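You operate a simulated robot arm through the tools that you are given. There is no shell and no other tool. Be economical: measure what you need, move in short steps, check, and stop when the job is done.

The job below is to be done with a simulated robot arm. You get a single attempt, and the scene is never put back.

Task
Shut both valves of the strainer block and take both strainers out.
Fine: valves first, then latches; clogged one in the short black tray, the other in the long white tray.
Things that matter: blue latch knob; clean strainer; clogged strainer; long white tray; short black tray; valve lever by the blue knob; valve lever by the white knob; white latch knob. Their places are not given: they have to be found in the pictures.

The check looks at the end state, three seconds after you hand in, the way a careful person would. Anything else that was tipped, shoved, dropped, spilled or broken makes it a failure.

Robot
A 6-joint arm with a two-finger parallel gripper, fixed in place. Base frame: the origin is at the foot of the arm, x ahead of it, y to its left, z up; the work surface is at about z = 0. Lengths are in m, angles in degrees, forces in N, time in s.
With the tool pointing down near the work surface it reaches from about 0.18 to 0.46 m from the base axis. Its first joint turns from -70.0 to 70.0 degrees. Payload 1.9 kg.
The TCP is the grasp point between the finger pads, 0.023 m short of the fingertips. In the tool frame z runs along the fingers and y along their closing line. The gripper opens to 0.094 m. The fingers are 0.038 m wide and 0.01 m thick; the gripper's body (0.054 by 0.096 m) begins 0.039 m behind the TCP.
Orientation is that of the tool frame in the base frame, as [roll, pitch, yaw] about the fixed x, y, z axes, in that order (R = Rz(yaw) Ry(pitch) Rx(roll)). With the fingers straight down and closing along the base's y, the tool's x points along the base's -x, its y along +y and its z along -z.

Tools
- The arm moves only by the tool servo_tool. Its argument "moves" is a list of rows, each an object (a shift or turn left out is 0, a gripper value left out holds the last) with "xyz": the shift along the base's x, y, z in m, a list of three; "dr": the turn, a rotation vector about the base's x, y, z in degrees, a list of three. In form: [{"xyz": [dx, dy, dz], "dr": [rx, ry, rz]}, ...]. A call has 1 to 20 rows; each row shifts and turns the commanded pose from where the row before left it. "hand" is the opening, from 0 (shut) to 1 (fully open), set as the call begins (left out, the last holds). A row lasts 0.2 s, in which the tool goes at most 0.05 m and 8.6 degrees; a call with a longer step from one row to the next is refused whole, and so is a gripper value outside its range. Where a pose cannot be reached the arm comes as near as it can. A force on the tool above 60 N (or 10 N above the force at the start of the call, whichever is more), or a blocked arm, ends the call early, and 0.2 s more pass. The fingers move at their own pace (about 0.108 m/s each) and stop on an object; they squeeze with about 45 N. The grip force told is the motor's: it shows also when the fingers shut on nothing. Time passes only in rows, and 0.2 s behind the last, so rows that do not move let the fingers close. It gives the time, the measured TCP pose, the force on the tool (base axes), the opening and the grip force at its end, in the units of the frame above (readings bear some noise), with the torque about the TCP (base axes, N m) and any sound that the robot's microphone picked up.
- Cameras (640 x 400 px; columns grow to the right, rows downward): "scene" is fixed at [0.0745, 0.3306, 0.4369]; the picture's right is [-0.55, -0.83, 0.00], its down [-0.38, 0.25, -0.89] and it looks along [0.74, -0.49, -0.46] (base axes); focal length 214 px, centre (320, 200). "wrist" rides on the gripper at [0.086, 0.016, -0.075] in the tool frame; the picture's right is [-0.18, 0.98, 0.00], its down [-0.58, -0.11, -0.81] and it looks along [-0.79, -0.15, 0.59] (tool axes); focal length 243 px, centre (320, 200).
- capture(camera): a new picture of that camera. No time passes.
- locate(camera, pixels): for up to 12 pixels [column, row] of the newest picture of that camera ("zoom" is the newest enlarged one), the place [x, y, z] in the base frame of the surface seen there, good to about 0.002 m. No time passes.
- enlarge(camera, box): a new picture of the part [left, top, right, bottom] of that camera's present view, enlarged. No time passes.
- hand_in(): hands the job in; it is judged then, once.

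Keep the steps short. Do not move on a guess: measure, check each grasp and each placing, and mend mistakes. In all there are 80 turns and 54 pictures (those below and enlarged ones count). Leave the gripper open and the arm clear of the work at the hand-in unless told otherwise, and finish with a single line.

The tools are called after "Emit:" as name(argument=value, ...) on one line, values as JSON. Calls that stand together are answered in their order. servo_tool: Moves the arm, as the interface text tells. Its arguments: {"type":"object","properties":{"moves":{"type":"array","items":{"type":"object","properties":{"xyz":{"type":"array","items":{"type":"number"}},"dr":{"type":"array","items":{"type":"number"}}}}},"hand":{"type":"number"}},"required":["moves"]} The other tools are called the same way: capture (camera) takes a picture; locate (camera, pixels) gives the place of the surface under pixels of a picture; enlarge (camera, box) takes an enlarged picture of a part of a camera's view; hand_in () hands the job in.

At the start:

```text
time: 0.0
tcp_pos: [0.2328, 0.1483, 0.4024]
tool_rot: [179.9, 0.1, -180.0]
contact_force: [0.0, -1.1, 0.0]
torque: [0.0, -0.02, -0.03]
grip_width: 0.0941
grip_force: 0.0
```

scene: 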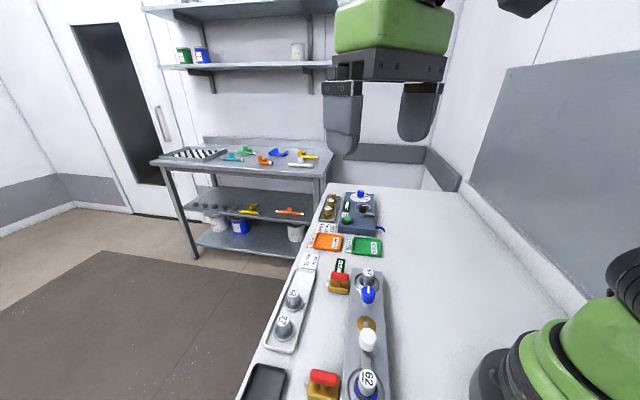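
wrist: 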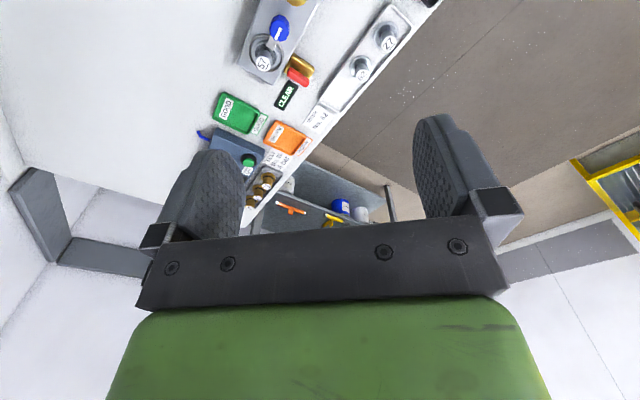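

I see a block with two strainers (pixels about 367,278 and 367,385), knobs, and red/yellow levers. I'll enlarge both views to read the details.

Emit:
enlarge(camera="scene", box=[230, 240, 430, 400])

Emit:
enlarge(camera="wrist", box=[180, 0, 440, 200])

```text
2.50 times, centred on (330, 320) of scene
```

zoom: 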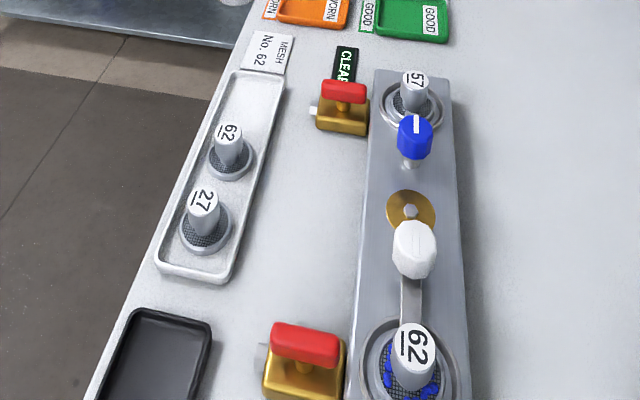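

```text
2.00 times, centred on (310, 100) of wrist
```

zoom: 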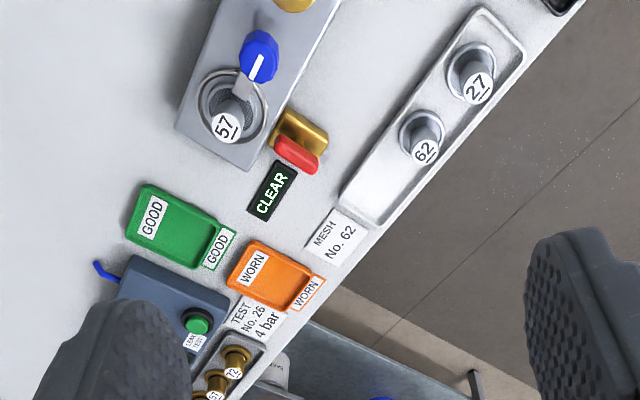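

Strainer 62 has blue debris on it, so it is probably the clogged one. Next I'll locate the main features from the scene picture.

Emit:
locate(camera="scene", pixels=[[368, 272], [369, 291], [367, 323], [368, 338], [368, 378], [339, 277], [325, 377], [360, 270], [385, 270], [293, 297], [284, 324], [262, 388]])

Emit:
locate(camera="zoom", pixels=[[225, 126], [260, 55], [243, 90], [280, 140], [316, 166], [300, 122], [178, 125], [250, 170], [345, 200], [490, 10], [395, 220], [525, 45]])

```text
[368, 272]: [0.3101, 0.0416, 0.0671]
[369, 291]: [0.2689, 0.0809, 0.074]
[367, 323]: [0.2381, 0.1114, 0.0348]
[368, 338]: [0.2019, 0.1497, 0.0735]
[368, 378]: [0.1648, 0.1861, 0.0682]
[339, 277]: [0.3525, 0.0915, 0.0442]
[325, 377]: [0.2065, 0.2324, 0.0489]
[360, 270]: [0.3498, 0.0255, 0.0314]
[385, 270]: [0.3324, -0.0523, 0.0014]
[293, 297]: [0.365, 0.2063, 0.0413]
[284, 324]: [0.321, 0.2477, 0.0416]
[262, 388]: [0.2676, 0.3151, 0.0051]
```

```text
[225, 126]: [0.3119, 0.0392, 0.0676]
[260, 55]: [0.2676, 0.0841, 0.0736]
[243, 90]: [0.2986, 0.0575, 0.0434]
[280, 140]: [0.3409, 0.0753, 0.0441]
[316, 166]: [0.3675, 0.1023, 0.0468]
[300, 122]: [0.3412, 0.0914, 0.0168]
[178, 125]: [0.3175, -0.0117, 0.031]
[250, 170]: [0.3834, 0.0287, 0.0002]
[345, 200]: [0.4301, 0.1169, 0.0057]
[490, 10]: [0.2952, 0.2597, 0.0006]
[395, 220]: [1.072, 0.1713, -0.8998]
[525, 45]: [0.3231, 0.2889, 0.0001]
```

The block runs from 57 at (0.311, 0.040) to 62 at (0.165, 0.187). Both levers point away from the block along (0.7, 0.7), which looks like the pipe direction, so they are open. I'll turn the tool 45° and come down to a viewing height for a closer look.

Emit:
servo_tool(moves=[{"xyz": [0.008, -0.006, -0.03], "dr": [0, 0, 7.5]}, {"xyz": [0.008, -0.006, -0.03], "dr": [0, 0, 7.5]}, {"xyz": [0.008, -0.006, -0.03], "dr": [0, 0, 7.5]}, {"xyz": [0.008, -0.006, -0.03], "dr": [0, 0, 7.5]}, {"xyz": [0.008, -0.006, -0.03], "dr": [0, 0, 7.5]}, {"xyz": [0.008, -0.006, -0.03], "dr": [0, 0, 7.5]}], hand=1)

Emit:
capture(camera="wrist")

```text
time: 1.4
tcp_pos: [0.2835, 0.1138, 0.2217]
tool_rot: [179.9, 0.0, -134.9]
contact_force: [0.0, 0.1, 0.0]
torque: [0.01, -0.01, -0.03]
grip_width: 0.0941
grip_force: 0.1
```

```text
49 pictures are left
```

wrist: 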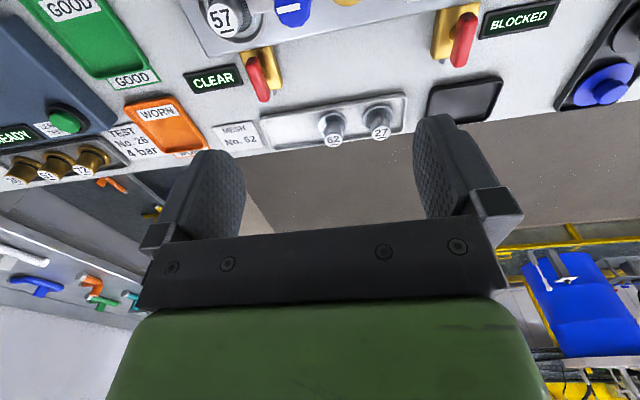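

The displays agree: BLOCKED is by 62 and CLEAR is by 57. I'll enlarge the levers.

Emit:
enlarge(camera="wrist", box=[180, 0, 560, 150])

Emit:
locate(camera="wrist", pixels=[[253, 62], [260, 92], [274, 62], [249, 50], [468, 20], [459, 60], [446, 40], [441, 25], [476, 10], [465, 90], [350, 100], [300, 135]])

```text
1.68 times, centred on (370, 75) of wrist
```

zoom: 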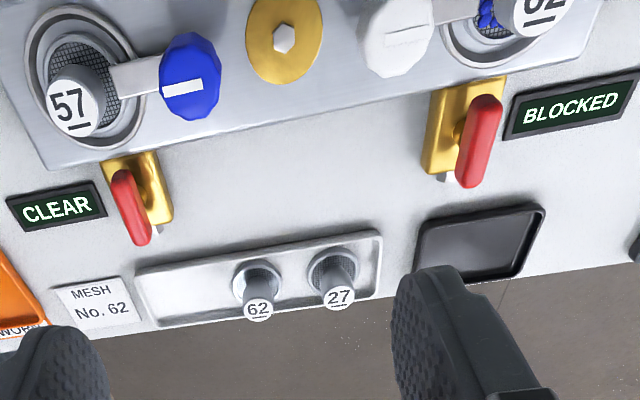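

```text
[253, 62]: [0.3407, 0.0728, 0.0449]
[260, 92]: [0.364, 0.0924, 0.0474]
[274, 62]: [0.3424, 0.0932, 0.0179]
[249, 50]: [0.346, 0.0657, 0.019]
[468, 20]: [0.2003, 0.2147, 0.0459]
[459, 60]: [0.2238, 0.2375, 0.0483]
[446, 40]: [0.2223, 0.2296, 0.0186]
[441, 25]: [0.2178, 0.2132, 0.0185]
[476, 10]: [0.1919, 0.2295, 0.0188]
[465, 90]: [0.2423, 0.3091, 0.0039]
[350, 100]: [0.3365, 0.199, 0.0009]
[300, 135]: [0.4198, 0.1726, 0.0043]
```

57 is CLEAR and 62 is BLOCKED, and both handles lie along their pipes, so they are open. I'll enlarge each lever in the scene view to find its ends and stem.

Emit:
enlarge(camera="scene", box=[315, 255, 365, 305])

Emit:
locate(camera="zoom", pixels=[[200, 220], [420, 220], [310, 220]])

Emit:
enlarge(camera="scene", box=[290, 350, 350, 400])

```text
8.00 times, centred on (340, 280) of scene
```

zoom: 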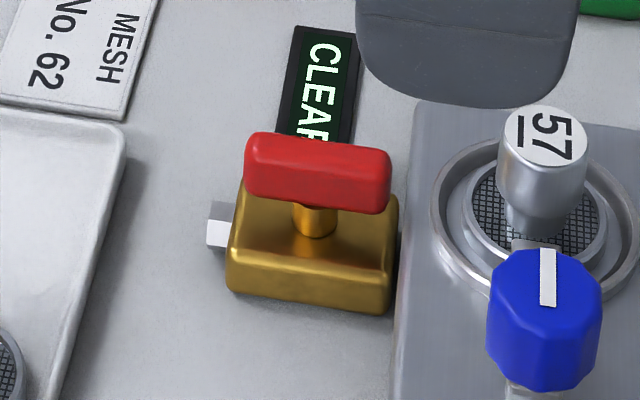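

```text
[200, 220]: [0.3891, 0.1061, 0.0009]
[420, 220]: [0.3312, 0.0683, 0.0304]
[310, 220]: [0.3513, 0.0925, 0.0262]
```

```text
8.00 times, centred on (320, 375) of scene
```

zoom: 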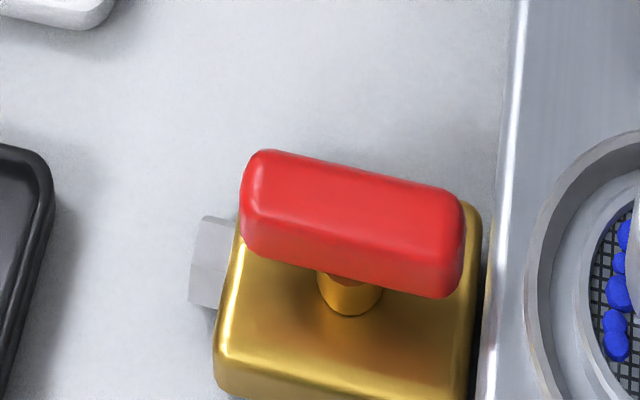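

The handle is centred on its stem. I'll locate the handle ends and stem at the white valve, then do the same at the blue one.

Emit:
locate(camera="zoom", pixels=[[258, 165], [450, 205], [250, 235], [445, 280], [350, 195], [350, 240], [350, 295], [235, 290], [470, 240], [300, 380], [500, 200]])

Emit:
locate(camera="scene", pixels=[[331.5, 274], [336, 274.3], [340, 274.8], [343, 275.5], [347.5, 275.5]])

```text
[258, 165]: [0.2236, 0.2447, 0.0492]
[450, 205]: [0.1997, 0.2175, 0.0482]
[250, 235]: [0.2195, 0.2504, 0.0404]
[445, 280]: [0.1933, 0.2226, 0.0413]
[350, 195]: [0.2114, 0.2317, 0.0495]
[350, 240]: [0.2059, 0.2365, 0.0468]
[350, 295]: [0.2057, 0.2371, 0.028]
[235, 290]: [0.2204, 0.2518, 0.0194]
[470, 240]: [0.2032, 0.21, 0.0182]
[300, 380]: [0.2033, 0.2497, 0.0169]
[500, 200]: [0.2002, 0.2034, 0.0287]
```

```text
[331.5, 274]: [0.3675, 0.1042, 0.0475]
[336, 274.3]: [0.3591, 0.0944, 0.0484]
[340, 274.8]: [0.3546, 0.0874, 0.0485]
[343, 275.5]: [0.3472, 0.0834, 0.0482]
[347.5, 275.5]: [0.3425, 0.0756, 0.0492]
```

The handles sit at z 0.040–0.050, about 0.038 long and 0.011 thick. The white one is centred near (0.210, 0.233) and the blue near (0.354, 0.090). I'll move above the blue valve's handle with the gripper half open and check the alignment.

Emit:
servo_tool(moves=[{"xyz": [0.0176, -0.006, -0.0235]}, {"xyz": [0.0176, -0.006, -0.0235]}, {"xyz": [0.0176, -0.006, -0.0235]}, {"xyz": [0.0177, -0.0062, -0.0235]}, {}], hand=0.55)

Emit:
capture(camera="wrist")

```text
time: 2.6
tcp_pos: [0.3518, 0.0863, 0.1271]
tool_rot: [179.9, 0.1, -135.1]
contact_force: [-0.1, -0.1, -0.1]
torque: [0.0, 0.01, -0.04]
grip_width: 0.0518
grip_force: 0.0
```

```text
45 pictures are left
```

wrist: 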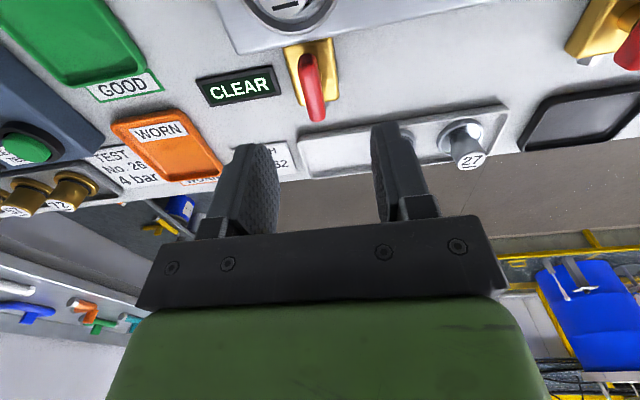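

I'll locate both edges of the handle in this picture.

Emit:
locate(camera="wrist", pixels=[[302, 60], [309, 57], [316, 60], [311, 95], [323, 95], [317, 115], [308, 80], [320, 80], [308, 52]])

Emit:
enlarge(camera="wrist", box=[270, 20, 370, 130])

```text
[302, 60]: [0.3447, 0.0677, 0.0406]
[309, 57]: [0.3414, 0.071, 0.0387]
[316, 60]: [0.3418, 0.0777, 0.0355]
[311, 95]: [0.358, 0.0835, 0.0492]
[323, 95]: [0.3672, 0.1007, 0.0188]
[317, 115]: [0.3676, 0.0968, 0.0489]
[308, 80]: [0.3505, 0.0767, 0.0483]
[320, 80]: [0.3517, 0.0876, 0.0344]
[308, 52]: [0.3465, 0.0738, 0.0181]
```

```text
3.64 times, centred on (320, 75) of wrist
```

zoom: 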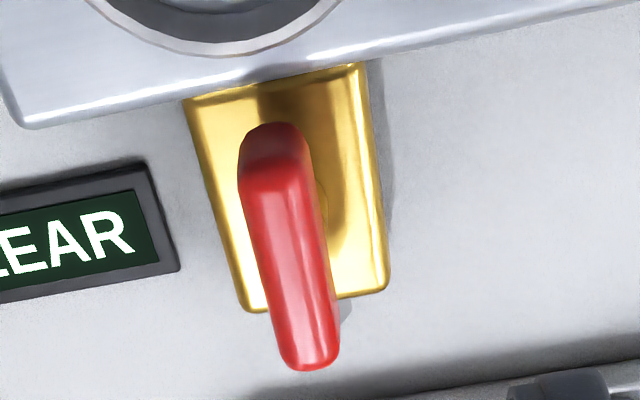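

The handle centre is near u=0.312, v=-0.189 in block axes, about 2 mm from the TCP. I'll go down to z≈0.055 with the fingers on either side of it.

Emit:
servo_tool(moves=[{"xyz": [0.0025, 0.0007, -0.024]}, {"xyz": [0, 0, -0.024]}, {"xyz": [0, 0, -0.022]}, {}])

Emit:
capture(camera="wrist")

```text
time: 3.6
tcp_pos: [0.3558, 0.0888, 0.0562]
tool_rot: [179.8, 0.1, -135.0]
contact_force: [-0.5, -0.6, 0.7]
torque: [0.02, 0.0, -0.02]
grip_width: 0.0518
grip_force: 0.1
```

```text
43 pictures are left
```

wrist: 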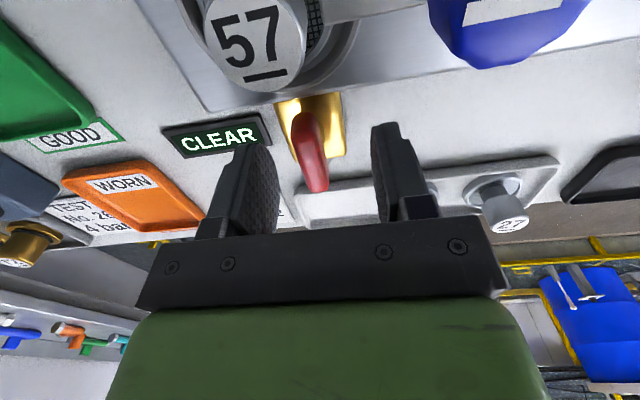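

The handle is between the fingers, so I'll close on it.

Emit:
servo_tool(moves=[{"xyz": [0, 0, -0.002]}, {}, {}], hand=0)

```text
time: 4.2
tcp_pos: [0.3585, 0.0856, 0.057]
tool_rot: [-179.5, 0.4, -134.9]
contact_force: [5.1, -4.2, 0.4]
torque: [-0.27, 0.84, -0.05]
grip_width: 0.0132
grip_force: 44.9
stopped in row 3: the force on the tool passed its limit at 64 N (the readings are from after the stop); the commanded pose is now the measured one
```

The grip holds at 13 mm and the tool centred itself on the handle. I'll try a small clockwise turn, the usual closing direction, and read the torque.

Emit:
servo_tool(moves=[{"dr": [0, 0, -6]}, {"dr": [0, 0, -6]}, {}])

```text
time: 5.0
tcp_pos: [0.358, 0.0866, 0.0561]
tool_rot: [-179.5, 0.4, -146.9]
contact_force: [-0.5, -8.0, 8.8]
torque: [0.14, 0.53, 0.01]
grip_width: 0.0127
grip_force: 44.3
```

It turned 12° freely. I'll carry on clockwise.

Emit:
servo_tool(moves=[{"dr": [0, 0, -6.5]}, {"dr": [0, 0, -6.5]}, {"dr": [0, 0, -6.5]}, {"dr": [0, 0, -6.5]}, {}])

Emit:
enlarge(camera="scene", box=[310, 240, 390, 300])

```text
time: 6.2
tcp_pos: [0.3586, 0.0858, 0.057]
tool_rot: [-179.4, 0.5, -173.0]
contact_force: [16.7, -10.3, -13.3]
torque: [0.21, 0.94, 0.01]
grip_width: 0.0129
grip_force: 44.7
```

```text
6.67 times, centred on (350, 270) of scene
```

zoom: 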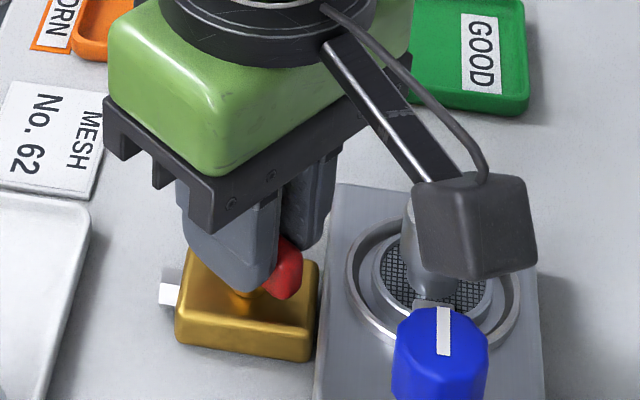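

The handle is turning with the fingers, 38° so far. I'll continue towards 90°.

Emit:
servo_tool(moves=[{"dr": [0, 0, -6.5]}, {"dr": [0, 0, -6.5]}, {"dr": [0, 0, -6.5]}, {"dr": [0, 0, -6.5]}, {"dr": [0, 0, -6.5]}, {"dr": [0, 0, -6.5]}, {}])

```text
time: 7.8
tcp_pos: [0.3582, 0.0859, 0.057]
tool_rot: [-179.4, 0.4, 147.9]
contact_force: [15.5, -6.6, -26.0]
torque: [-0.19, -1.23, 0.03]
grip_width: 0.0126
grip_force: 44.5
```

It has turned 77°. I'll do the last 13° or so in small steps and watch for the stop.

Emit:
servo_tool(moves=[{"dr": [0, 0, -5]}, {"dr": [0, 0, -5]}, {"dr": [0, 0, -3]}, {}])

Emit:
enlarge(camera="scene", box=[310, 240, 390, 300])

```text
time: 8.8
tcp_pos: [0.3564, 0.0867, 0.058]
tool_rot: [-179.7, 0.4, 134.9]
contact_force: [11.9, 0.4, -3.3]
torque: [1.29, 0.64, -0.02]
grip_width: 0.0127
grip_force: 44.7
```

```text
6.67 times, centred on (350, 270) of scene
```

zoom: 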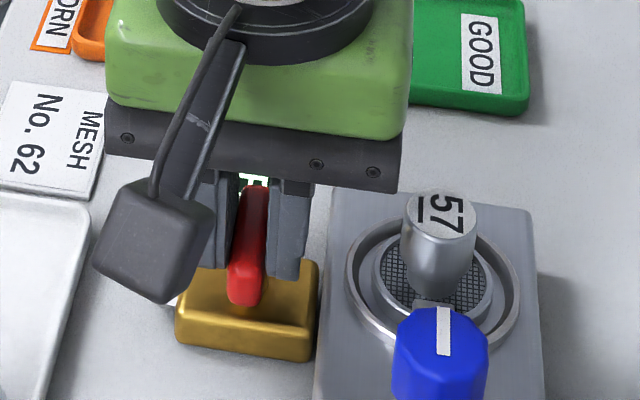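

The handle is now across the pipe. I'll open slightly, lift straight up and check.

Emit:
servo_tool(moves=[{}, {}, {"xyz": [0, 0, 0.02]}, {"xyz": [0, 0, 0.03]}, {"xyz": [0, 0, 0.04]}, {"xyz": [0, 0, 0.04]}], hand=0.4)

Emit:
enlarge(camera="scene", box=[310, 240, 390, 300])

```text
time: 10.2
tcp_pos: [0.3568, 0.0855, 0.186]
tool_rot: [-179.5, 0.3, 135.1]
contact_force: [0.9, 0.0, 0.6]
torque: [0.03, 0.02, 0.01]
grip_width: 0.0376
grip_force: 0.2
```

```text
6.67 times, centred on (350, 270) of scene
```

zoom: 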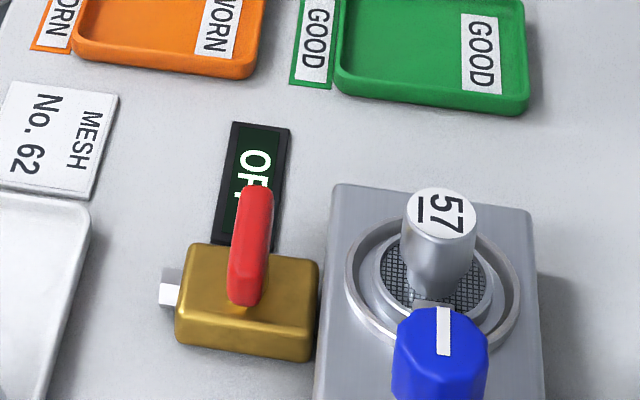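

The display reads OFF and the lever is across the pipe, so the blue valve is shut. I'll go over the white valve's lever and turn the tool back 90° on the way.

Emit:
servo_tool(moves=[{"xyz": [-0.01215, 0.0123, 0], "dr": [0, 0, 7.5]}, {"xyz": [-0.01215, 0.0123, 0], "dr": [0, 0, 7.5]}, {"xyz": [-0.01215, 0.0123, 0], "dr": [0, 0, 7.5]}, {"xyz": [-0.01215, 0.0123, 0], "dr": [0, 0, 7.5]}, {"xyz": [-0.01215, 0.0123, 0], "dr": [0, 0, 7.5]}, {"xyz": [-0.01215, 0.0123, 0], "dr": [0, 0, 7.5]}, {"xyz": [-0.01215, 0.0123, 0], "dr": [0, 0, 7.5]}, {"xyz": [-0.01215, 0.0123, 0], "dr": [0, 0, 7.5]}, {"xyz": [-0.01215, 0.0123, 0], "dr": [0, 0, 7.5]}, {"xyz": [-0.01215, 0.0123, 0], "dr": [0, 0, 7.5]}, {"xyz": [-0.01215, 0.0123, 0], "dr": [0, 0, 7.5]}, {"xyz": [-0.01215, 0.0123, 0], "dr": [0, 0, 7.5]}, {"xyz": [0, 0, -0.04]}, {"xyz": [0, 0, -0.03]}, {}], hand=0.55)

Emit:
capture(camera="wrist")

```text
time: 13.4
tcp_pos: [0.211, 0.2329, 0.1183]
tool_rot: [-179.5, 0.4, -134.9]
contact_force: [-0.2, 0.1, -1.2]
torque: [-0.04, -0.04, 0.01]
grip_width: 0.0517
grip_force: 0.0
```

```text
39 pictures are left
```

wrist: 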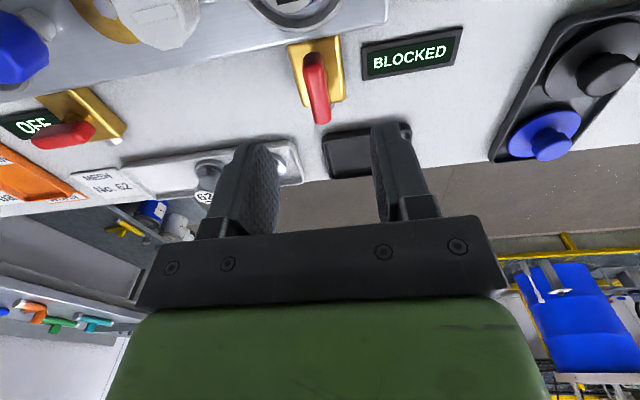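

The lever at (315, 85) looks the same relative to the tool as at the first valve. I'll go down to z≈0.056 and close.

Emit:
servo_tool(moves=[{"xyz": [0, 0, -0.025]}, {"xyz": [0, 0, -0.02]}, {"xyz": [0, 0, -0.0165]}, {}])

Emit:
servo_tool(moves=[{}, {}, {}], hand=0)

```text
time: 14.4
tcp_pos: [0.2123, 0.2337, 0.0551]
tool_rot: [-179.6, 0.3, -134.9]
contact_force: [0.5, 0.5, 0.5]
torque: [0.03, 0.04, 0.01]
grip_width: 0.0517
grip_force: 0.1
```

```text
time: 15.2
tcp_pos: [0.2135, 0.2318, 0.0543]
tool_rot: [-179.5, 0.4, -135.0]
contact_force: [34.0, -30.7, -2.0]
torque: [-0.04, -0.18, 0.0]
grip_width: 0.0132
grip_force: 44.8
```

The grip holds at 13 mm with a side force of about 46 N. I'll shift 2 mm to relieve it and start turning clockwise.

Emit:
servo_tool(moves=[{"xyz": [0.0018, -0.0018, 0]}, {"dr": [0, 0, -6]}, {"dr": [0, 0, -6]}, {}])

```text
time: 16.2
tcp_pos: [0.2132, 0.2313, 0.0554]
tool_rot: [-179.6, 0.4, -146.9]
contact_force: [-23.8, 11.8, 10.8]
torque: [0.36, 1.07, 0.01]
grip_width: 0.0128
grip_force: 44.9
```

Emit:
servo_tool(moves=[{"xyz": [-0.0008, 0.0005, 0], "dr": [0, 0, -6.5]}, {"dr": [0, 0, -6.5]}, {"dr": [0, 0, -6.5]}, {"dr": [0, 0, -6.5]}, {"dr": [0, 0, -6.5]}, {"dr": [0, 0, -6.5]}, {}])

```text
time: 17.8
tcp_pos: [0.2143, 0.2298, 0.0542]
tool_rot: [-179.5, 0.4, 173.9]
contact_force: [-5.5, -26.1, 28.5]
torque: [0.16, 0.13, 0.04]
grip_width: 0.0128
grip_force: 44.5
```

It has turned 51°, with moderate forces. I'll finish the remaining 39°.

Emit:
servo_tool(moves=[{"xyz": [0, -0.0005, 0], "dr": [0, 0, -6.5]}, {"dr": [0, 0, -6.5]}, {"dr": [0, 0, -6.5]}, {"dr": [0, 0, -6.5]}, {"dr": [0, 0, -6.5]}, {"dr": [0, 0, -6.3]}, {}])

Emit:
enlarge(camera="scene", box=[270, 320, 390, 400])

```text
time: 19.4
tcp_pos: [0.2133, 0.2314, 0.0543]
tool_rot: [-179.4, 0.4, 135.2]
contact_force: [2.9, -36.0, 15.6]
torque: [-0.28, -0.65, -0.01]
grip_width: 0.0127
grip_force: 45.2
```

```text
5.00 times, centred on (330, 360) of scene
```

zoom: 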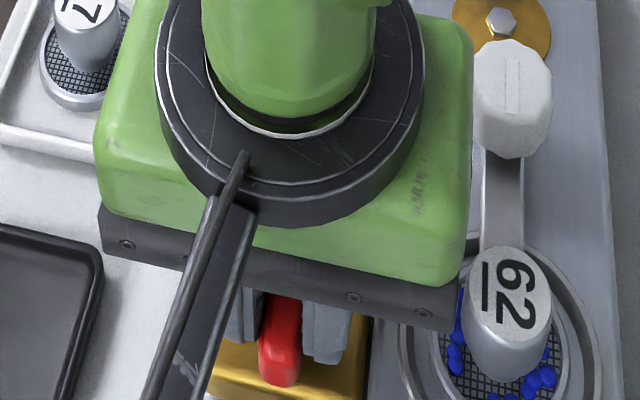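

The lever is across the pipe. I'll release it, lift, and check the lever and display.

Emit:
servo_tool(moves=[{}, {}, {"xyz": [0, 0, 0.02]}, {"xyz": [0, 0, 0.03]}, {"xyz": [0, 0, 0.04]}, {"xyz": [0.01, -0.01, 0.04]}, {"xyz": [0.02, -0.02, 0.0]}, {"xyz": [0.02, -0.02, 0.0]}, {"xyz": [0.01, -0.01, 0.0]}], hand=0.4)

Emit:
enlarge(camera="scene", box=[270, 300, 430, 400])

Emit:
capture(camera="wrist")

```text
time: 21.4
tcp_pos: [0.2742, 0.1715, 0.1851]
tool_rot: [-179.5, 0.4, 135.3]
contact_force: [0.8, -0.9, 0.6]
torque: [-0.02, -0.01, 0.0]
grip_width: 0.0375
grip_force: 0.0
```

```text
4.00 times, centred on (350, 350) of scene
```

zoom: 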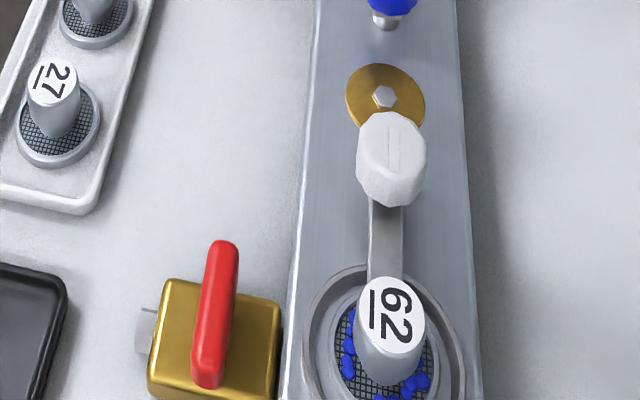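

```text
36 pictures are left
```

wrist: 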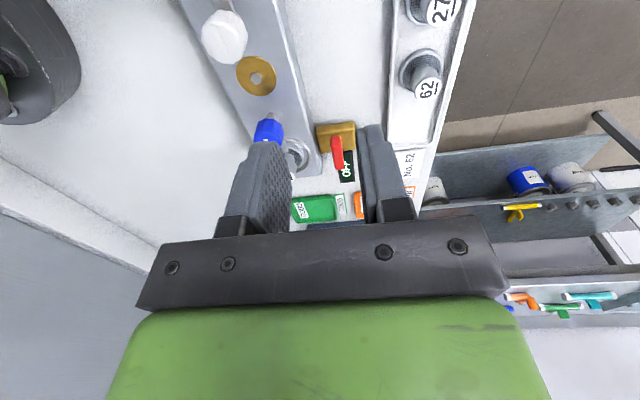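

The white valve's lever is across too. Next are the latch knobs, so I'll measure both knobs' tops and edges.

Emit:
locate(camera="zoom", pixels=[[362, 145], [423, 145], [390, 115], [392, 145], [390, 175], [390, 200], [385, 230], [403, 250], [372, 250], [395, 310], [391, 340], [385, 370]])

Emit:
locate(camera="scene", pixels=[[362, 289], [375, 289], [369, 286.5], [369, 290], [369, 294], [369, 300], [369, 304], [363, 273], [373, 273], [368, 270]])

Emit:
enlarge(camera="scene", box=[340, 260, 400, 310])

```text
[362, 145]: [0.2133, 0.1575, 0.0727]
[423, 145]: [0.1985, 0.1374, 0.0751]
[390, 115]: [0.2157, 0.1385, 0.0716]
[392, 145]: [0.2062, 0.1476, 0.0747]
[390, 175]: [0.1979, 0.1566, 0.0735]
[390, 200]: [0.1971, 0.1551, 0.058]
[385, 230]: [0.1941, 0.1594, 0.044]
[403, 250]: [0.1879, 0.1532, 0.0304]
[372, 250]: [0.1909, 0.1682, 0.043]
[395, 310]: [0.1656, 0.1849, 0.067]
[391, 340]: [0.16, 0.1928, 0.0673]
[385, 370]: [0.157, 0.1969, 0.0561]
```

```text
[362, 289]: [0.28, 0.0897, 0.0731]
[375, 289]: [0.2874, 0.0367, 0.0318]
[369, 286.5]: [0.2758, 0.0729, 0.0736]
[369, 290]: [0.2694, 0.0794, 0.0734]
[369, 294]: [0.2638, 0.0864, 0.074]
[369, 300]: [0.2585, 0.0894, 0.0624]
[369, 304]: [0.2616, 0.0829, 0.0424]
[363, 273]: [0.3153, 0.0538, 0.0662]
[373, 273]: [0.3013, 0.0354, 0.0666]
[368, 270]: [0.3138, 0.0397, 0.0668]
```

```text
8.00 times, centred on (370, 285) of scene
```

zoom: 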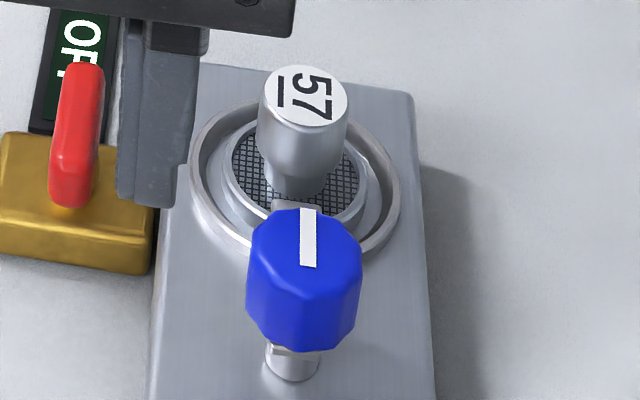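

White knob centre is about (0.206, 0.148) and blue about (0.271, 0.081), with tops at z 0.074. I'll move above the blue knob at z≈0.13, turning the tool to the middle yaw, and look.

Emit:
servo_tool(moves=[{"xyz": [0, -0.015, -0.005], "dr": [0, 0, 7.5]}, {"xyz": [0, -0.015, -0.01], "dr": [0, 0, 7.5]}, {"xyz": [-0.001, -0.015, -0.01], "dr": [0, 0, 7.5]}, {"xyz": [-0.001, -0.015, -0.01], "dr": [0, 0, 7.5]}, {"xyz": [-0.001, -0.015, -0.01], "dr": [0, 0, 7.5]}, {"xyz": [0, -0.0155, -0.01], "dr": [0, 0, 7.5]}, {}], hand=0.55)

Emit:
capture(camera="wrist")

```text
time: 23.0
tcp_pos: [0.272, 0.0816, 0.131]
tool_rot: [-179.5, 0.3, -179.6]
contact_force: [0.6, -0.4, 0.1]
torque: [0.0, 0.0, -0.02]
grip_width: 0.0517
grip_force: 0.2
```

```text
34 pictures are left
```

wrist: 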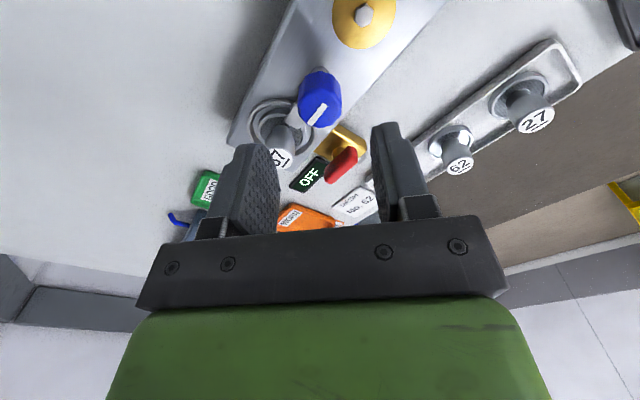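

Emit:
locate(camera="wrist", pixels=[[302, 105], [338, 108], [317, 115], [320, 98], [315, 126], [325, 95], [330, 122], [305, 120]])

Emit:
enlarge(camera="wrist", box=[240, 50, 360, 180])

```text
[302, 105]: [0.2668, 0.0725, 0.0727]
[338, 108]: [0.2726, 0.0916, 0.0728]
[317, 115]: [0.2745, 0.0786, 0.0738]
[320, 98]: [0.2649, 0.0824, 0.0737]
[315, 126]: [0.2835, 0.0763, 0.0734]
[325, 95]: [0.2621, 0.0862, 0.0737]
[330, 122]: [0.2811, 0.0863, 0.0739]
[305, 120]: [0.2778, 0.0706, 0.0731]
```

```text
3.08 times, centred on (300, 115) of wrist
```

zoom: 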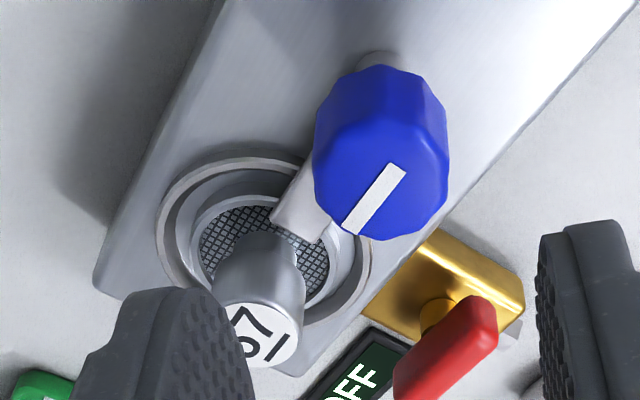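

The knob centre is (0.273, 0.0815), which matches the TCP. I'll narrow the opening, go down to z≈0.075 and grip.

Emit:
servo_tool(moves=[{"xyz": [0.0005, 0, -0.02]}, {"xyz": [0, 0, -0.02]}, {"xyz": [0, 0, -0.016]}, {}], hand=0.45)

Emit:
servo_tool(moves=[{}, {}], hand=0)

```text
time: 24.0
tcp_pos: [0.2727, 0.0813, 0.0742]
tool_rot: [-179.5, 0.4, -179.9]
contact_force: [0.0, -0.3, -0.2]
torque: [0.03, -0.02, 0.02]
grip_width: 0.0424
grip_force: 0.1
```

```text
time: 24.6
tcp_pos: [0.2732, 0.0816, 0.0744]
tool_rot: [-179.6, 0.4, -179.8]
contact_force: [0.5, 9.7, -11.2]
torque: [0.98, -0.04, -0.04]
grip_width: 0.0269
grip_force: 44.8
```

The knob is gripped at 27 mm. I'll test a small counter-clockwise turn.

Emit:
servo_tool(moves=[{"dr": [0, 0, 4]}, {"dr": [0, 0, 4]}, {}])

```text
time: 25.4
tcp_pos: [0.2745, 0.0801, 0.0743]
tool_rot: [-179.6, 0.6, -171.5]
contact_force: [9.9, 43.9, -21.4]
torque: [1.0, -0.29, -0.55]
grip_width: 0.0276
grip_force: 44.9
```

Torque rose to -0.55 and the side force to 44 N, so that direction looks blocked. I'll turn back and try clockwise.

Emit:
servo_tool(moves=[{"dr": [0, 0, -4]}, {"dr": [0, 0, -4]}, {"dr": [0, 0, -4]}, {"dr": [0, 0, -4]}, {}])

Emit:
enlarge(camera="scene", box=[340, 260, 400, 310])

```text
time: 26.6
tcp_pos: [0.2718, 0.0814, 0.0742]
tool_rot: [-179.6, 0.4, 172.4]
contact_force: [-0.7, 53.9, 5.9]
torque: [1.22, 1.07, 0.07]
grip_width: 0.0271
grip_force: 45.6
```

```text
8.00 times, centred on (370, 285) of scene
```

zoom: 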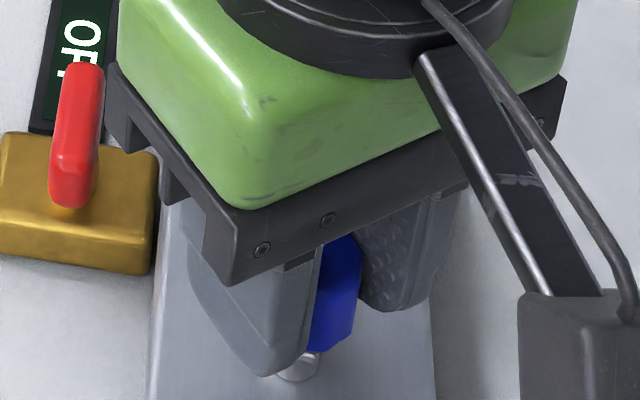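

Clockwise torque is near zero, but there is a 54 N side force along +y. I'll ease 2 mm to +y and continue turning clockwise.

Emit:
servo_tool(moves=[{"xyz": [0, 0.0015, 0]}, {"xyz": [0, 0.001, 0]}, {"dr": [0, 0, -5]}, {"dr": [0, 0, -5]}, {}])

```text
time: 27.8
tcp_pos: [0.2708, 0.0811, 0.0743]
tool_rot: [-179.6, 0.4, 162.1]
contact_force: [15.6, -59.7, 11.1]
torque: [-0.29, -0.8, -0.05]
grip_width: 0.0271
grip_force: 44.7
```

Too much: the force is now -60 N. I'll go back 1.3 mm and continue.

Emit:
servo_tool(moves=[{"xyz": [0, -0.0013, 0]}, {"dr": [0, 0, -5]}, {"dr": [0, 0, -5]}, {"dr": [0, 0, -5]}, {}])

```text
time: 29.0
tcp_pos: [0.2708, 0.0821, 0.0745]
tool_rot: [-179.6, 0.5, 147.3]
contact_force: [16.7, -28.1, -1.7]
torque: [0.04, -0.99, -0.02]
grip_width: 0.0271
grip_force: 45.0
```

Emit:
servo_tool(moves=[{"xyz": [0.0005, -0.0006, 0], "dr": [0, 0, -6]}, {"dr": [0, 0, -6]}, {"dr": [0, 0, -6]}, {"dr": [0, 0, -6]}, {}])

Emit:
enlarge(camera="scene", box=[330, 250, 410, 320])

```text
time: 30.2
tcp_pos: [0.2725, 0.0815, 0.0742]
tool_rot: [-179.6, 0.4, 123.2]
contact_force: [-10.3, 33.7, 18.6]
torque: [1.02, -0.7, 0.04]
grip_width: 0.0271
grip_force: 44.9
```

```text
5.71 times, centred on (370, 285) of scene
```

zoom: 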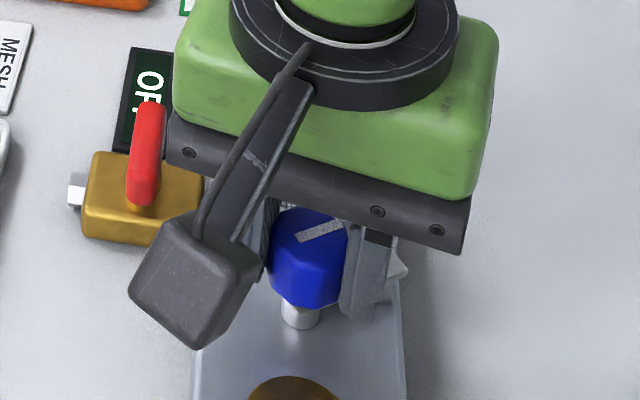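

The latch is turning with the knob, about 55° so far. I'll continue in the same direction and watch the torque.

Emit:
servo_tool(moves=[{"xyz": [0, 0.0006, 0], "dr": [0, 0, -6]}, {"dr": [0, 0, -6]}, {"dr": [0, 0, -6]}, {"dr": [0, 0, -6]}, {}])

```text
time: 31.4
tcp_pos: [0.2718, 0.0812, 0.0742]
tool_rot: [-179.6, 0.4, 99.2]
contact_force: [20.0, 4.0, -9.1]
torque: [-0.78, -0.86, 0.0]
grip_width: 0.027
grip_force: 44.6
```

Emit:
servo_tool(moves=[{"dr": [0, 0, -4]}, {"dr": [0, 0, -4]}, {"dr": [0, 0, -4]}, {}])

Emit:
enlarge(camera="scene", box=[330, 250, 410, 320])

```text
time: 32.4
tcp_pos: [0.2728, 0.0821, 0.0744]
tool_rot: [-179.6, 0.4, 87.4]
contact_force: [22.4, 4.4, -29.4]
torque: [0.01, -0.49, 0.71]
grip_width: 0.0271
grip_force: 45.4
```

```text
5.71 times, centred on (370, 285) of scene
```

zoom: 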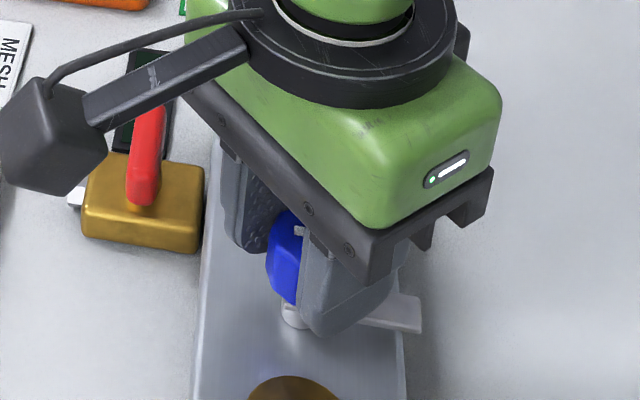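

Torque rose to 0.71, and the latch arm now sits square to the block, so it has reached its stop. I'll release, lift, and travel to the white knob at yaw 180.

Emit:
servo_tool(moves=[{}, {}, {"xyz": [0, 0, 0.02]}, {"xyz": [0, 0, 0.03]}, {"xyz": [0, 0, 0.03]}], hand=0.45)

Emit:
servo_tool(moves=[{"xyz": [-0.005, 0.005, 0], "dr": [0, 0, 7.1]}, {"xyz": [-0.005, 0.005, 0], "dr": [0, 0, 7.1]}, {"xyz": [-0.005, 0.005, 0], "dr": [0, 0, 7.1]}, {"xyz": [-0.005, 0.005, 0], "dr": [0, 0, 7.1]}, {"xyz": [-0.005, 0.005, 0], "dr": [0, 0, 7.1]}, {"xyz": [-0.005, 0.005, 0], "dr": [0, 0, 7.1]}, {"xyz": [-0.005, 0.005, 0], "dr": [0, 0, 7.1]}, {"xyz": [-0.005, 0.005, 0], "dr": [0, 0, 7.1]}, {"xyz": [-0.005, 0.005, 0], "dr": [0, 0, 7.1]}, {"xyz": [-0.005, 0.005, 0], "dr": [0, 0, 7.1]}, {"xyz": [-0.005, 0.005, 0], "dr": [0, 0, 7.1]}, {"xyz": [-0.005, 0.005, -0.01], "dr": [0, 0, 7.1]}, {"xyz": [-0.005, 0.005, -0.01], "dr": [0, 0, 7.1]}, {}])

Emit:
capture(camera="wrist")

Emit:
enlarge(camera="scene", box=[300, 250, 420, 400])

```text
time: 33.6
tcp_pos: [0.2724, 0.0822, 0.1542]
tool_rot: [-179.5, 0.4, 87.3]
contact_force: [0.2, -0.8, -0.7]
torque: [0.01, -0.01, 0.01]
grip_width: 0.0421
grip_force: 0.0
```

```text
time: 36.6
tcp_pos: [0.207, 0.1472, 0.1351]
tool_rot: [-179.6, 0.3, 179.7]
contact_force: [0.7, -0.6, -0.3]
torque: [0.01, 0.01, -0.02]
grip_width: 0.0425
grip_force: 0.2
```

```text
29 pictures are left
```

wrist: 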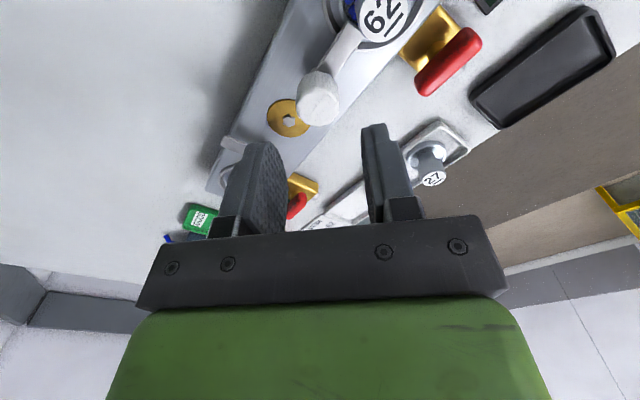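

```text
2.67 times, centred on (360, 325) of scene
```

zoom: 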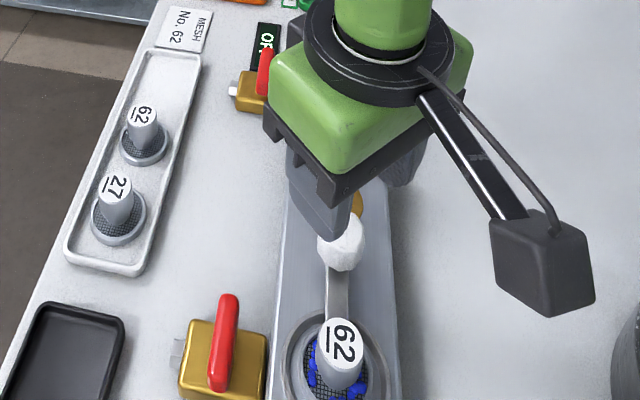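

Emit:
locate(camera="wrist", pixels=[[300, 107], [336, 107], [318, 108], [318, 93], [318, 122], [306, 118], [330, 95], [345, 50]])

Emit:
enlarge(camera="wrist", box=[260, 0, 420, 140])

```text
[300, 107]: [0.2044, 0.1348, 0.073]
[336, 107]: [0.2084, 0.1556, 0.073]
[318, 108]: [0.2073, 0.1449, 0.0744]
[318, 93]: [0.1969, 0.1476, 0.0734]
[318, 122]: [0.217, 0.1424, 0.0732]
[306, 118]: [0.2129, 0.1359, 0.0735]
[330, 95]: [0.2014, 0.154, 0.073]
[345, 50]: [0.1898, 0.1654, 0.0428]
```

```text
2.86 times, centred on (340, 70) of wrist
```

zoom: 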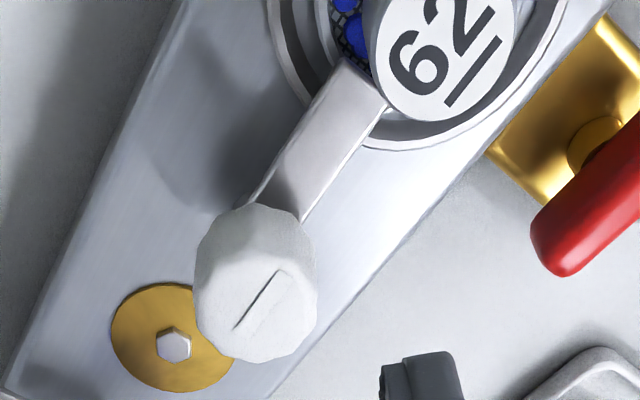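

The white knob's centre is (0.207, 0.1457). I'll shift 1.5 mm to -y, go down, and grip.

Emit:
servo_tool(moves=[{"xyz": [0, -0.0015, -0.02]}, {"xyz": [0, 0, -0.02]}, {"xyz": [0, 0, -0.02]}, {}], hand=0.45)

Emit:
servo_tool(moves=[{}, {}], hand=0)

```text
time: 37.6
tcp_pos: [0.2066, 0.1457, 0.0746]
tool_rot: [-179.5, 0.4, 179.6]
contact_force: [0.2, 0.3, -0.4]
torque: [-0.02, -0.01, -0.01]
grip_width: 0.0423
grip_force: 0.2
```

```text
time: 38.2
tcp_pos: [0.2059, 0.1459, 0.0749]
tool_rot: [-179.5, 0.4, 179.6]
contact_force: [11.5, -30.5, -4.1]
torque: [0.5, -0.31, 0.09]
grip_width: 0.0269
grip_force: 45.4
```

Gripped at 27 mm. I'll test clockwise in small steps.

Emit:
servo_tool(moves=[{"xyz": [0, -0.0006, 0], "dr": [0, 0, -3]}, {"dr": [0, 0, -3]}, {}])

```text
time: 39.0
tcp_pos: [0.2063, 0.1444, 0.0735]
tool_rot: [-179.6, 0.3, 173.6]
contact_force: [3.1, -11.6, 5.8]
torque: [0.53, 0.07, 0.71]
grip_width: 0.0276
grip_force: 44.7
```

Torque is 0.71 and the grip is widening, so clockwise is blocked. I'll go counter-clockwise instead.

Emit:
servo_tool(moves=[{"dr": [0, 0, 4]}, {"dr": [0, 0, 4]}, {"dr": [0, 0, 4]}, {"dr": [0, 0, 4]}, {}])

```text
time: 40.2
tcp_pos: [0.2073, 0.1444, 0.0758]
tool_rot: [-179.5, 0.3, -170.5]
contact_force: [9.6, -13.4, -28.6]
torque: [0.7, -0.06, -0.03]
grip_width: 0.0274
grip_force: 44.7
```

The torque is near zero, so it turns this way. I'll continue counter-clockwise.

Emit:
servo_tool(moves=[{"dr": [0, 0, 5]}, {"dr": [0, 0, 5]}, {"dr": [0, 0, 5]}, {"dr": [0, 0, 5]}, {}])

```text
time: 41.2
tcp_pos: [0.2062, 0.1442, 0.075]
tool_rot: [-179.4, 0.1, -153.5]
contact_force: [3.5, -7.1, -0.2]
torque: [0.65, 0.07, -0.06]
grip_width: 0.027
grip_force: 45.4
stopped in row 4: the force on the tool passed its limit at 62 N (the readings are from after the stop); the commanded pose is now the measured one
```

It stopped on side force, and that is relieved now. I'll keep going.

Emit:
servo_tool(moves=[{"dr": [0, 0, 6]}, {"dr": [0, 0, 6]}, {"dr": [0, 0, 6]}, {"dr": [0, 0, 6]}, {}])

Emit:
enlarge(camera="scene", box=[310, 290, 430, 400])

```text
time: 42.0
tcp_pos: [0.2059, 0.1423, 0.0756]
tool_rot: [-179.4, 0.2, -136.9]
contact_force: [6.0, -6.7, -1.6]
torque: [0.44, 0.41, -0.03]
grip_width: 0.0271
grip_force: 45.4
stopped in row 4: the force on the tool passed its limit at 65 N (the readings are from after the stop); the commanded pose is now the measured one
```

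```text
3.64 times, centred on (370, 345) of scene
```

zoom: 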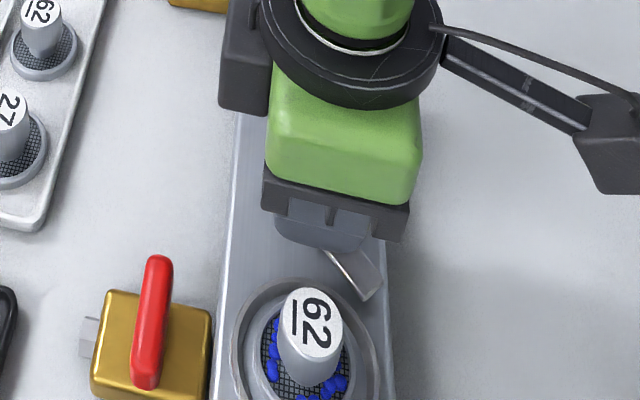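

The latch arm is about 40° round. I'll use fewer rows per call so I can read the side force and trim it.

Emit:
servo_tool(moves=[{"dr": [0, 0, 5]}, {"dr": [0, 0, 5]}, {}])

```text
time: 42.8
tcp_pos: [0.2072, 0.1429, 0.0748]
tool_rot: [-179.5, 0.1, -127.0]
contact_force: [39.2, -32.9, -30.9]
torque: [-0.13, 0.59, -0.15]
grip_width: 0.0271
grip_force: 45.1
```

Emit:
servo_tool(moves=[{"xyz": [0.001, -0.0008, -0.0006], "dr": [0, 0, 5]}, {"dr": [0, 0, 5]}, {}])

```text
time: 43.6
tcp_pos: [0.2074, 0.1418, 0.0754]
tool_rot: [-179.6, 0.0, -116.8]
contact_force: [20.9, -27.7, 14.6]
torque: [-0.78, 0.85, -0.05]
grip_width: 0.0269
grip_force: 45.4
```

Emit:
servo_tool(moves=[{"xyz": [0.0006, -0.0008, 0], "dr": [0, 0, 5]}, {"dr": [0, 0, 5]}, {"dr": [0, 0, 4]}, {}])

Emit:
enlarge(camera="scene", box=[310, 290, 430, 400])

```text
time: 44.6
tcp_pos: [0.2084, 0.142, 0.0753]
tool_rot: [-179.5, 0.3, -102.6]
contact_force: [2.0, 9.6, -4.2]
torque: [-0.07, 0.9, -0.01]
grip_width: 0.027
grip_force: 44.9
```

```text
3.64 times, centred on (370, 345) of scene
```

zoom: 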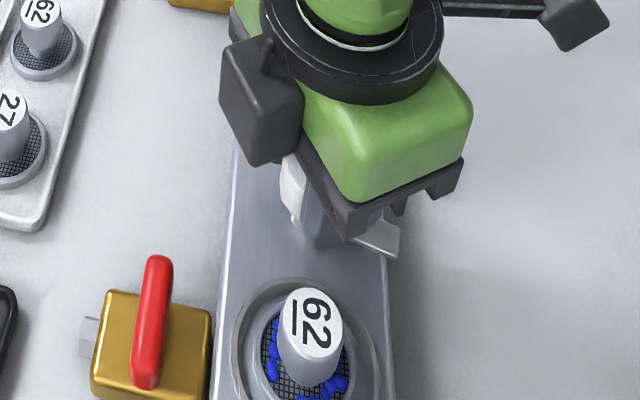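

About 20° remain to the stop. I'll continue until the torque rises.

Emit:
servo_tool(moves=[{"dr": [0, 0, 5]}, {"dr": [0, 0, 5]}, {"dr": [0, 0, 4]}, {}])

```text
time: 45.6
tcp_pos: [0.209, 0.1413, 0.0751]
tool_rot: [-179.3, 0.1, -88.9]
contact_force: [15.6, -1.7, 13.2]
torque: [0.84, 0.55, -0.67]
grip_width: 0.0272
grip_force: 44.7
```

Torque is -0.67, so the white latch has reached its stop. I'll release, lift, and move above strainer 62 at yaw -135.

Emit:
servo_tool(moves=[{}, {}, {"xyz": [0, 0, 0.02]}, {"xyz": [0, 0, 0.03]}, {"xyz": [0, 0, 0.03]}, {"xyz": [-0.007, 0.007, 0], "dr": [0, 0, -6.6]}, {"xyz": [-0.007, 0.007, 0], "dr": [0, 0, -6.6]}, {"xyz": [-0.007, 0.007, 0], "dr": [0, 0, -6.6]}, {"xyz": [-0.007, 0.007, 0], "dr": [0, 0, -6.6]}, {"xyz": [-0.007, 0.007, 0], "dr": [0, 0, -6.6]}, {"xyz": [-0.007, 0.007, 0], "dr": [0, 0, -6.6]}, {"xyz": [-0.003, 0.004, 0], "dr": [0, 0, -6.5]}, {}], hand=0.5)

Emit:
capture(camera="wrist")

Emit:
enlarge(camera="scene", box=[270, 240, 430, 400])

```text
time: 48.4
tcp_pos: [0.1635, 0.1885, 0.1545]
tool_rot: [-179.4, 0.1, -135.0]
contact_force: [-0.4, -0.2, 0.6]
torque: [0.04, 0.01, 0.0]
grip_width: 0.0469
grip_force: 0.1
```

```text
24 pictures are left
```

wrist: 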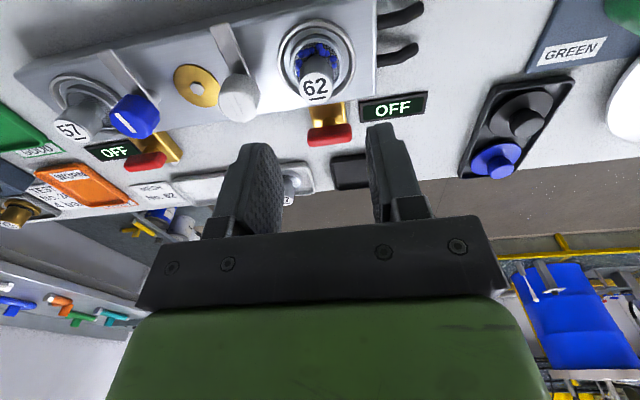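

```text
2.50 times, centred on (350, 320) of scene
```

zoom: 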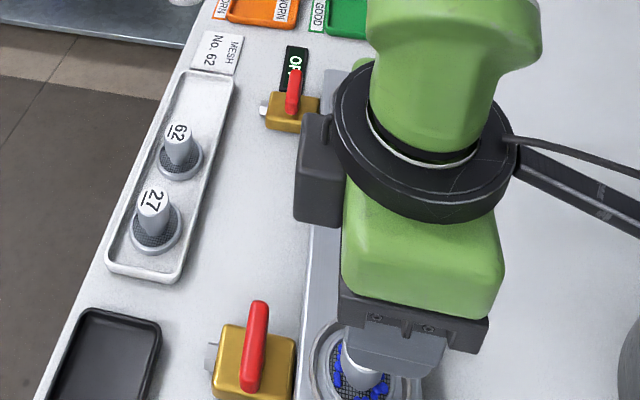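

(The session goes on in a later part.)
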